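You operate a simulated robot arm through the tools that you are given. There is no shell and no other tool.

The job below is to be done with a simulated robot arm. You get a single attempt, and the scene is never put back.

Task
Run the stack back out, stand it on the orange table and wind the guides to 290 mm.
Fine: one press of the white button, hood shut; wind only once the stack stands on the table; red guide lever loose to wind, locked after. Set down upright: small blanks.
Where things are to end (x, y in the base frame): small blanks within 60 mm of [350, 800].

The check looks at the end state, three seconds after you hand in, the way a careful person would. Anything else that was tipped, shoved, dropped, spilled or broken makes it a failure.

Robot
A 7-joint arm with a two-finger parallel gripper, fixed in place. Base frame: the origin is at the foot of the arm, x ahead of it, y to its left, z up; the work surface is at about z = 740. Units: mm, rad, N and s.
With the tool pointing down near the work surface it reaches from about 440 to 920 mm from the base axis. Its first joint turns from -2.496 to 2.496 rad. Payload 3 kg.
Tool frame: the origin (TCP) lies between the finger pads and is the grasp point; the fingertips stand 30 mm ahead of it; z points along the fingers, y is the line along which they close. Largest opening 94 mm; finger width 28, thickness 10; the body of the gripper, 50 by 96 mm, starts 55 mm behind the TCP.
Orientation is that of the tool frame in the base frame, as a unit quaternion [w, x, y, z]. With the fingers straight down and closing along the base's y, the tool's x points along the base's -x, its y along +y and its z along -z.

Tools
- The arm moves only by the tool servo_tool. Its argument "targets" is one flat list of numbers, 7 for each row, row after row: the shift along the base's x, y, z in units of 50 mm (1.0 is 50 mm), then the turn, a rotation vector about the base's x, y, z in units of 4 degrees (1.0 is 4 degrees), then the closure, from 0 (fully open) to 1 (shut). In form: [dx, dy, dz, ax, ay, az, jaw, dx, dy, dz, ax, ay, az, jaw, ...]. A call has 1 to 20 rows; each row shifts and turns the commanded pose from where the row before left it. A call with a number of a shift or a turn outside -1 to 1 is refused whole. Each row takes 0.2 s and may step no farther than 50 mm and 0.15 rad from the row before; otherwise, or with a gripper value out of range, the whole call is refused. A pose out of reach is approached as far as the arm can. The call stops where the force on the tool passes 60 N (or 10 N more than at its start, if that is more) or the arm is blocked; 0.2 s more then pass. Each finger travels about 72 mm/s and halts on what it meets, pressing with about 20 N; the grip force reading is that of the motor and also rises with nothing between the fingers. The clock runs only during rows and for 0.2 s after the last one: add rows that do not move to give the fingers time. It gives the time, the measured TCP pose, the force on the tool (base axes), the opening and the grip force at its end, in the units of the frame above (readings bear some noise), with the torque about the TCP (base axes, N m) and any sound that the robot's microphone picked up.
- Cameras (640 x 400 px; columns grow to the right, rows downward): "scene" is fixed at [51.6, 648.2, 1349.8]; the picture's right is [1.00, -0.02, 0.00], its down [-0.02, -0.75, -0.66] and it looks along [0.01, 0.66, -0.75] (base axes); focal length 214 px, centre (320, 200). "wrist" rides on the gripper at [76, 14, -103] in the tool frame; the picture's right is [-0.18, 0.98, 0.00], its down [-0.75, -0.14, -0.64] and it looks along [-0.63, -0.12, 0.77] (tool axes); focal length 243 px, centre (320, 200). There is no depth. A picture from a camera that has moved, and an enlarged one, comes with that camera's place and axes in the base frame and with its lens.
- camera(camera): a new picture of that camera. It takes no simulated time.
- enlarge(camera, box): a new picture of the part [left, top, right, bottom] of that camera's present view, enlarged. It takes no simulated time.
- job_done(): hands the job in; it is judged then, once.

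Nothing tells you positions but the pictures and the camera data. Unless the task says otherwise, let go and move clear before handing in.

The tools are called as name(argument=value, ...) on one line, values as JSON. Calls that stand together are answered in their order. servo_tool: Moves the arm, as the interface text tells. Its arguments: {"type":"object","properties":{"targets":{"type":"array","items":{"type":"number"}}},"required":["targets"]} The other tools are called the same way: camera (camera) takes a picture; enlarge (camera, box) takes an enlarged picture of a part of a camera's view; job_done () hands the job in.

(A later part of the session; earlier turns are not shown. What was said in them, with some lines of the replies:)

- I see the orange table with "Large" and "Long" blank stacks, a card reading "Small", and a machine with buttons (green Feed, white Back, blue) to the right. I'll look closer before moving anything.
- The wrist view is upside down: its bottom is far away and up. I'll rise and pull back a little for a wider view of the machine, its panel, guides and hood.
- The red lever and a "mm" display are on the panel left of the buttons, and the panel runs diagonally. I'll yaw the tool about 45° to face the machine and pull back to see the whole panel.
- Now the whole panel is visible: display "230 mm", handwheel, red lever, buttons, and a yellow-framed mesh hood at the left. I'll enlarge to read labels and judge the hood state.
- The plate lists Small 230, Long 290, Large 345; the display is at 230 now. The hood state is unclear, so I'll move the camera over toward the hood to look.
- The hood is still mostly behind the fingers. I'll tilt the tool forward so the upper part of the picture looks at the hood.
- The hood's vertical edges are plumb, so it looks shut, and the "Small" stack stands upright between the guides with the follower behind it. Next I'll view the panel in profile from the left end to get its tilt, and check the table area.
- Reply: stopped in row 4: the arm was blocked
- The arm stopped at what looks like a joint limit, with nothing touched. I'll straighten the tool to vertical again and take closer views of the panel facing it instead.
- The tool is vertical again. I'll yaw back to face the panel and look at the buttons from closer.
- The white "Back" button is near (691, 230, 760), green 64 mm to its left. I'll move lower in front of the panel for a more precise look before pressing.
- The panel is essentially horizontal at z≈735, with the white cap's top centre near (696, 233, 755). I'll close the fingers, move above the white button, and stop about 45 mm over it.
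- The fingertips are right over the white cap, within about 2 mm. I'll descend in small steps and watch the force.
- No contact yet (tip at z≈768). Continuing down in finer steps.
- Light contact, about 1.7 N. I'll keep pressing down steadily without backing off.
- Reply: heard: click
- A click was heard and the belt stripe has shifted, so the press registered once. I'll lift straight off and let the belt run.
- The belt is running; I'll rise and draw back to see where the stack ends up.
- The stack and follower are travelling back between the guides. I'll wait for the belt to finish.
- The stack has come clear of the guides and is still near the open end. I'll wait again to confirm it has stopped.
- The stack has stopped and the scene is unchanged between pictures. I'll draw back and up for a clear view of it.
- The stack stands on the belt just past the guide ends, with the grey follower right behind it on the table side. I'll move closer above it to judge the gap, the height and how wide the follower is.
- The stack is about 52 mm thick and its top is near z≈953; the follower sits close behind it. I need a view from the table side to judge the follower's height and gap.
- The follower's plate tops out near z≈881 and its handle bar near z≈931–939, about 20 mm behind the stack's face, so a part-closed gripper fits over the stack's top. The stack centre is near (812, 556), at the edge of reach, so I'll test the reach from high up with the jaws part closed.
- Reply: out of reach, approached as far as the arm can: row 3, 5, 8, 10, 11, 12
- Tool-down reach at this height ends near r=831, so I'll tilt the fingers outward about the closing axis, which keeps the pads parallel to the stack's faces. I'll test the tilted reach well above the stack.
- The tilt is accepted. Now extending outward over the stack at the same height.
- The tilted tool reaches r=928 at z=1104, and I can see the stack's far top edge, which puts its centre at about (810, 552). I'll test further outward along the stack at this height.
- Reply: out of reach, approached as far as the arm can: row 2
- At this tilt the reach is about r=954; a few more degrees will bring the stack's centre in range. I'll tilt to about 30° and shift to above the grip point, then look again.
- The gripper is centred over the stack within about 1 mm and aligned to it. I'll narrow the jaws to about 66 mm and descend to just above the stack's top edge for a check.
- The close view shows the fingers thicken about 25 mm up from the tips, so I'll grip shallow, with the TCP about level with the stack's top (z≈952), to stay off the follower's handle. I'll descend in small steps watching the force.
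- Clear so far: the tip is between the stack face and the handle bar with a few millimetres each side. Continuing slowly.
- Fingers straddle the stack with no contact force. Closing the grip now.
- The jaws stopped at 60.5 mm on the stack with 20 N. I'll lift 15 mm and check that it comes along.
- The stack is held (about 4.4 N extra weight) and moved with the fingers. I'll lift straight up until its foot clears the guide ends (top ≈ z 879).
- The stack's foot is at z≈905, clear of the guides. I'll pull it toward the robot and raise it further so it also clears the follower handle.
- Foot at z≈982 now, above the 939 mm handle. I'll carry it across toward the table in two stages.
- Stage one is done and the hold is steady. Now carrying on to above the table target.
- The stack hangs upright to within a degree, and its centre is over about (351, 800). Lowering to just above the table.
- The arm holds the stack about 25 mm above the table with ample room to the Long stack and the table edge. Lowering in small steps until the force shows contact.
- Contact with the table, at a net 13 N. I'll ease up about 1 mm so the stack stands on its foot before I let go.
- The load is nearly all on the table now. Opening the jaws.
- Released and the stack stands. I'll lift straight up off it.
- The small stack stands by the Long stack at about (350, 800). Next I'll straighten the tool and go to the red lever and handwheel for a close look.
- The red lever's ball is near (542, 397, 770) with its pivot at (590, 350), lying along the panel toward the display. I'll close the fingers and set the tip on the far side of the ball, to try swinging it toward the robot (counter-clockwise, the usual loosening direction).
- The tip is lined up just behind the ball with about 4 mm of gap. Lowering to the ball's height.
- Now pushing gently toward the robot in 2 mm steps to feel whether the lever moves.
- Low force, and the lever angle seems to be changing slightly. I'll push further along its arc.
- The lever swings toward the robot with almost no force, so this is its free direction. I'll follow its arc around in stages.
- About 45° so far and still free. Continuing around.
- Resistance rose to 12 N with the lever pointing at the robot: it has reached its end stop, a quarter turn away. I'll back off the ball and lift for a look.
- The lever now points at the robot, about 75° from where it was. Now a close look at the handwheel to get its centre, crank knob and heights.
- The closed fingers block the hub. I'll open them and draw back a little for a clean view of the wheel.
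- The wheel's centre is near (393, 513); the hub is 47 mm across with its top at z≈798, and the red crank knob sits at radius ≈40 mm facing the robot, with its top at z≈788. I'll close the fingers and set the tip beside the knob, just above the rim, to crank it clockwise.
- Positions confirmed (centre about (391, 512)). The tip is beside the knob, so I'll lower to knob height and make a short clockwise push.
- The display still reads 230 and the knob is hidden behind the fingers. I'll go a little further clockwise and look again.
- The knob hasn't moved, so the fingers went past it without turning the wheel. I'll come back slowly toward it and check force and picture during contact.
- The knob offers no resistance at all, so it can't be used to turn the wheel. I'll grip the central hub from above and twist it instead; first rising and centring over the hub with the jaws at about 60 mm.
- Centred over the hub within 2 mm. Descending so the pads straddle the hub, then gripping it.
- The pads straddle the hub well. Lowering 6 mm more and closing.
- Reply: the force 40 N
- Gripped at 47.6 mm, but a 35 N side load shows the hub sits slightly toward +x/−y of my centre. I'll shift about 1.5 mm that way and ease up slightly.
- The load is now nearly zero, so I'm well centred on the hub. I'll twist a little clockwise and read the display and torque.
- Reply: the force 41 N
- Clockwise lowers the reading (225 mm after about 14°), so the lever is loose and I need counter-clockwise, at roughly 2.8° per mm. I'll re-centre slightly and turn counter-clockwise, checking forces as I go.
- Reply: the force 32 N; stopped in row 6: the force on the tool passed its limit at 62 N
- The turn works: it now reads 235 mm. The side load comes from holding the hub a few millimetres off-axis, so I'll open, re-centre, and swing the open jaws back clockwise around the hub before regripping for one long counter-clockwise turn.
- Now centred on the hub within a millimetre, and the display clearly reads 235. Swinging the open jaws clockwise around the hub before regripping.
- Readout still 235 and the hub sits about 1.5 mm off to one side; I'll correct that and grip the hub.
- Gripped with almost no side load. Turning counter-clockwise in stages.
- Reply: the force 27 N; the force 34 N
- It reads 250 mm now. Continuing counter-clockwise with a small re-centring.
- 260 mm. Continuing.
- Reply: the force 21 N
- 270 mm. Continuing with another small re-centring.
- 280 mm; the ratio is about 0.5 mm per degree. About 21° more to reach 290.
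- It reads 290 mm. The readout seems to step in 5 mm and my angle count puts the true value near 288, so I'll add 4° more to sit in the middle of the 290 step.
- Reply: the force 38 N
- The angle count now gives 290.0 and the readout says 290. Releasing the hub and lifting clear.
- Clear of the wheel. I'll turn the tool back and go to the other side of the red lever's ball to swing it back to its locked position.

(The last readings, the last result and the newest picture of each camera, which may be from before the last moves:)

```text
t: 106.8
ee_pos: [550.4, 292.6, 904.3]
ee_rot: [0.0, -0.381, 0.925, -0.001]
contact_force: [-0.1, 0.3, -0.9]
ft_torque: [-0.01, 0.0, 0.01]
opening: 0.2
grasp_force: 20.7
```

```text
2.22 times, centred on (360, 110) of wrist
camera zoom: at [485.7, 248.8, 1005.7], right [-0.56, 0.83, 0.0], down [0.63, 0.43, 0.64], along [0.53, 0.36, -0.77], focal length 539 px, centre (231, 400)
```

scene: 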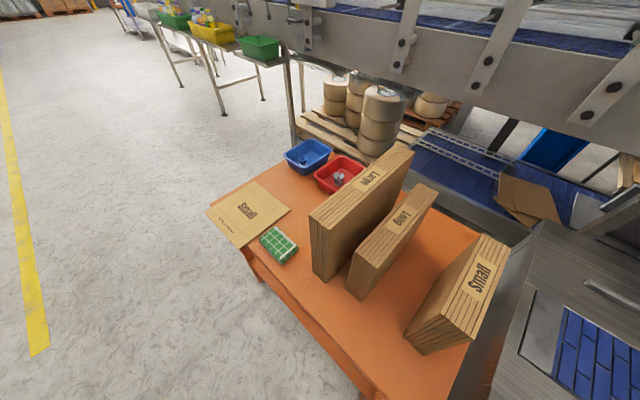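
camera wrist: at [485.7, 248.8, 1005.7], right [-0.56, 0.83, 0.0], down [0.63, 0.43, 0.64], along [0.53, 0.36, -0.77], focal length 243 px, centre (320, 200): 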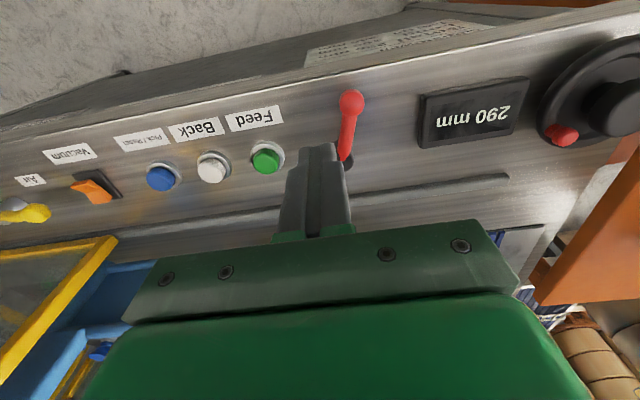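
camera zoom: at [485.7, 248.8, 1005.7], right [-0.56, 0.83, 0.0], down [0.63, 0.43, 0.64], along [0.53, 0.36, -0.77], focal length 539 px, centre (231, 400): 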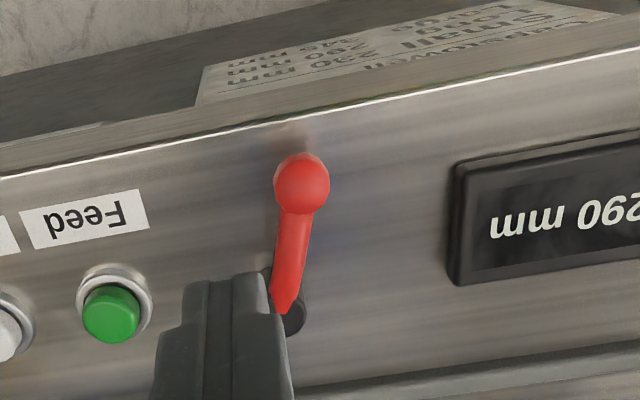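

The readout shows 290 mm and holds. The tip is on the far side of the ball with about 6 mm of gap; lowering to ball height.

servo_tool(targets=[0, 0, -0.8, 0, 0, 0, 1, 0, 0, -0.8, 0, 0, 0, 1, 0, 0, -0.5, 0, 0, 0, 1, 0, 0, -0.2, 0, 0, 0, 1, 0, 0, 0, 0, 0, 0, 1])

camera(camera="wrist")

```text
t: 108.0
ee_pos: [550.1, 292.3, 788.9]
ee_rot: [0.0, -0.382, 0.924, -0.001]
contact_force: [-0.5, 0.6, 0.1]
ft_torque: [-0.01, 0.0, 0.01]
opening: 0.0
grasp_force: 19.7
```

```text
taken
camera wrist: at [485.6, 248.7, 889.8], right [-0.56, 0.83, 0.0], down [0.63, 0.43, 0.64], along [0.53, 0.36, -0.77], focal length 243 px, centre (320, 200)
```

wrist: 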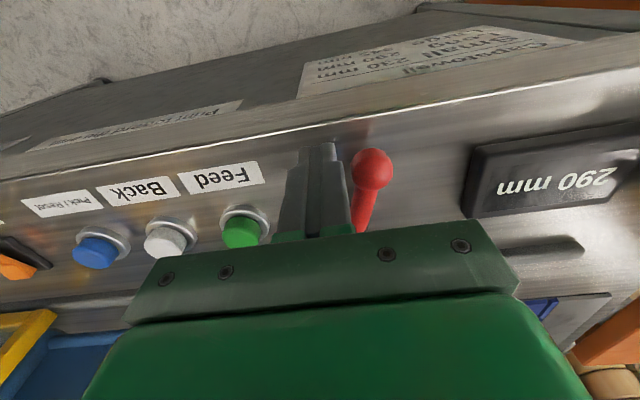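

Pushing the lever back clockwise along its arc.

servo_tool(targets=[-0.148, 0.092, 0, 0, 0, 0, 1, -0.14, 0.142, 0, 0, 0, 0, 1, -0.116, 0.162, 0, 0, 0, 0, 1, -0.094, 0.176, 0, 0, 0, 0, 1, -0.068, 0.188, 0, 0, 0, 0, 1, -0.042, 0.194, 0, 0, 0, 0, 1, -0.014, 0.2, 0, 0, 0, 0, 1])

camera(camera="wrist")

```text
t: 109.6
ee_pos: [518.4, 350.0, 788.2]
ee_rot: [0.0, -0.382, 0.924, -0.001]
contact_force: [-0.1, -0.1, -0.5]
ft_torque: [-0.02, 0.0, 0.03]
opening: 0.0
grasp_force: 20.1
```

```text
taken
camera wrist: at [453.7, 306.2, 890.2], right [-0.56, 0.83, 0.0], down [0.63, 0.43, 0.64], along [0.53, 0.36, -0.77], focal length 243 px, centre (320, 200)
```

wrist: 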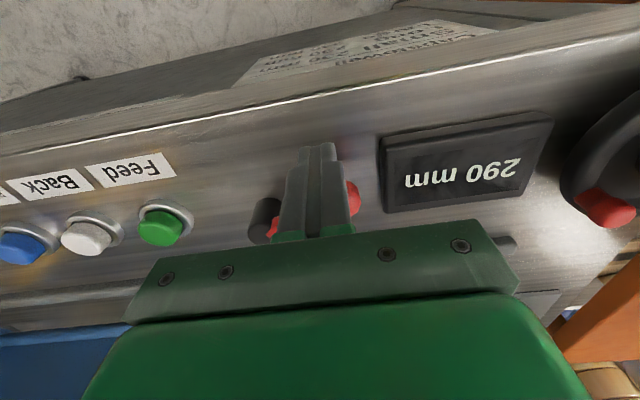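

The lever is following. Continuing to the end of its travel.

servo_tool(targets=[0.014, 0.2, 0, 0, 0, 0, 1, 0.042, 0.194, 0, 0, 0, 0, 1, 0.05, 0.12, 0, 0, 0, 0, 1])

camera(camera="wrist")

```text
t: 110.4
ee_pos: [524.5, 376.6, 789.3]
ee_rot: [-0.001, -0.383, 0.924, -0.001]
contact_force: [-0.2, 0.1, -0.2]
ft_torque: [-0.01, -0.03, -0.02]
opening: 0.0
grasp_force: 20.0
```

```text
taken
camera wrist: at [459.0, 332.1, 890.5], right [-0.56, 0.83, 0.0], down [0.63, 0.43, 0.64], along [0.53, 0.36, -0.77], focal length 243 px, centre (320, 200)
```

wrist: 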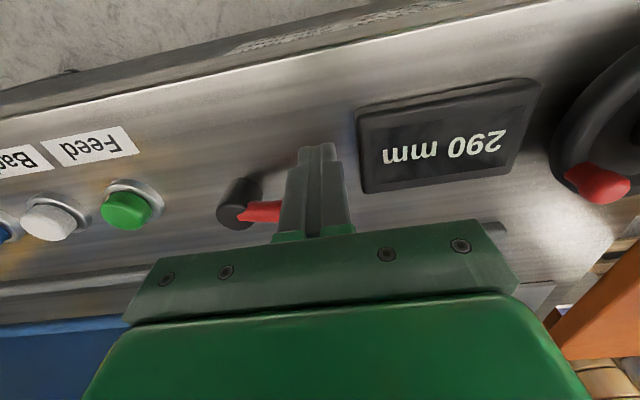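

Nearly home. Now small steps away from the robot until the stop is felt.

servo_tool(targets=[0.03, 0.03, 0, 0, 0, 0, 1, 0.03, 0.03, 0, 0, 0, 0, 1])

```text
t: 111.0
ee_pos: [525.3, 378.5, 789.2]
ee_rot: [-0.002, -0.381, 0.924, -0.001]
contact_force: [-16.6, -13.5, 6.5]
ft_torque: [-0.31, 0.23, 0.04]
opening: 0.1
grasp_force: 20.2
```

The stop is felt at the lever's original position (about 21 N). Backing off and lifting to check.

servo_tool(targets=[-0.15, -0.15, 0, 0, 0, 0, 1, -0.15, -0.15, 0.1, 0, 0, 0, 1, 0, 0, 0.5, 0, 0, 0, 1, 0, 0, 0.9, 0, 0, 0, 1, -0.2, -0.2, 0.9, 0, 0, 0, 1, -0.3, -0.3, 0.9, 0, 0, 0, 1, -0.3, -0.3, 0.9, 0, 0, 0, 0.5, 0, 0, 0.5, 0, 0, 0, 0, 0, 0, 0, 0, 0, 0, 0])

camera(camera="wrist")

enlarge(camera="wrist", box=[260, 20, 500, 200])

camera(camera="scene")

```text
t: 113.0
ee_pos: [472.3, 324.5, 1024.4]
ee_rot: [0.0, -0.382, 0.924, -0.001]
contact_force: [0.1, 0.2, 1.1]
ft_torque: [0.02, -0.02, -0.02]
opening: 93.9
grasp_force: 0.1
```

```text
taken
camera wrist: at [407.7, 279.9, 1126.7], right [-0.56, 0.83, 0.0], down [0.63, 0.43, 0.64], along [0.53, 0.36, -0.77], focal length 243 px, centre (320, 200)
```

wrist: 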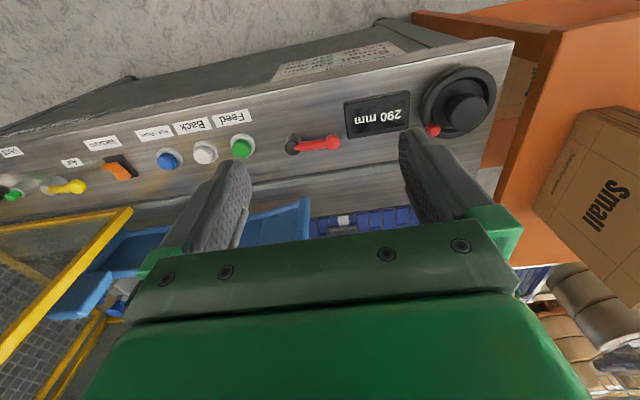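

```text
2.22 times, centred on (380, 110) of wrist
camera zoom: at [407.7, 279.9, 1126.7], right [-0.56, 0.83, 0.0], down [0.63, 0.43, 0.64], along [0.53, 0.36, -0.77], focal length 539 px, centre (187, 400)
```

zoom: 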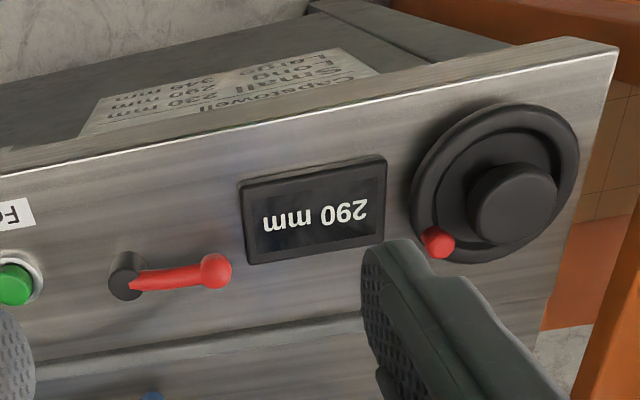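

```text
taken
```

scene: 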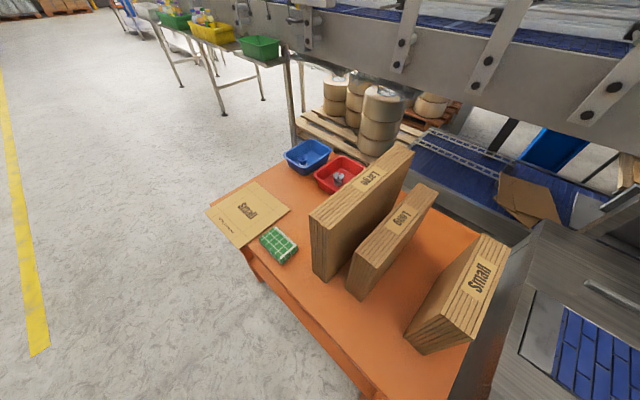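

The lever is back in its original locked position and the readout is 290 mm. A last check on the stack standing on the table and on the hood before handing in.

enlarge(camera="scene", box=[340, 200, 560, 380])

enlarge(camera="wrist", box=[0, 180, 320, 400])

```text
2.22 times, centred on (450, 290) of scene
camera zoom: at [51.6, 648.2, 1349.8], right [1.0, -0.02, 0.0], down [-0.02, -0.75, -0.66], along [0.01, 0.66, -0.75], focal length 477 px, centre (31, 0)
```

zoom: 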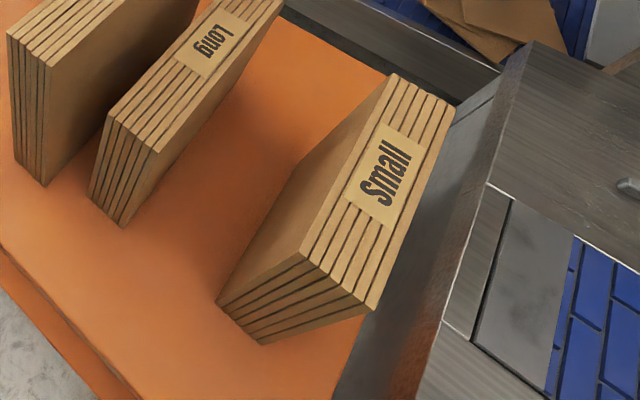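

```text
1.82 times, centred on (160, 290) of wrist
camera zoom: at [407.7, 279.9, 1126.7], right [-0.56, 0.83, 0.0], down [0.63, 0.43, 0.64], along [0.53, 0.36, -0.77], focal length 441 px, centre (611, 36)
```

zoom: 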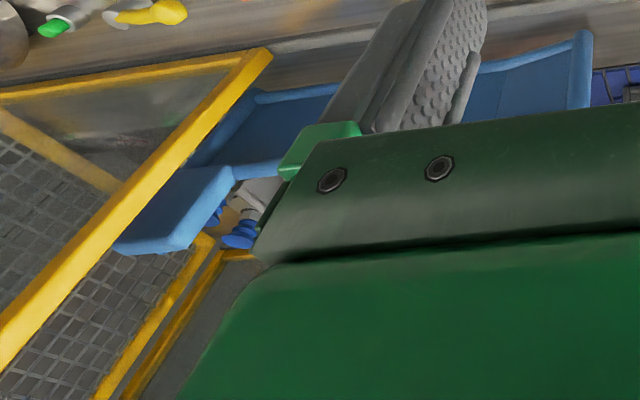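

The small stack stands upright on the orange table near (350, 800). The hood looks shut as at the start, the guides read 290 mm, the red lever is back at its locked stop, and the arm is open and clear. Handing in.

job_done()

```text
The job is handed in.
```

The small stack was run back out, stood on the orange table, and the guides were wound to 290 mm. I've handed the job in but have not seen the check's result.

- **Run out:** I pressed the white Back button once (one click heard). I never touched the hood, and it looked shut in the pictures before and after.
- **Stack:** It stands upright at about (350, 800), well clear of the Long stack and the table edge. I lifted it over the follower without touching the follower or the guides.
- **Guides:** I wound them only after the stack was on the table. The readout says 290 mm; it appears to step in 5 mm, and my count of the turn also comes to 290.
- **Red lever:** I swung it about 75° to loosen it, wound the wheel, then pushed it back until it stopped in its original position. I took that original position to be the locked one and did not twist the wheel again to prove it.

While winding, I first tried pushing the red knob on the handwheel. It gave no resistance, so I gripped the hub and turned that instead. The first twist was the wrong way, taking the guides briefly to 225 mm before I wound them up.
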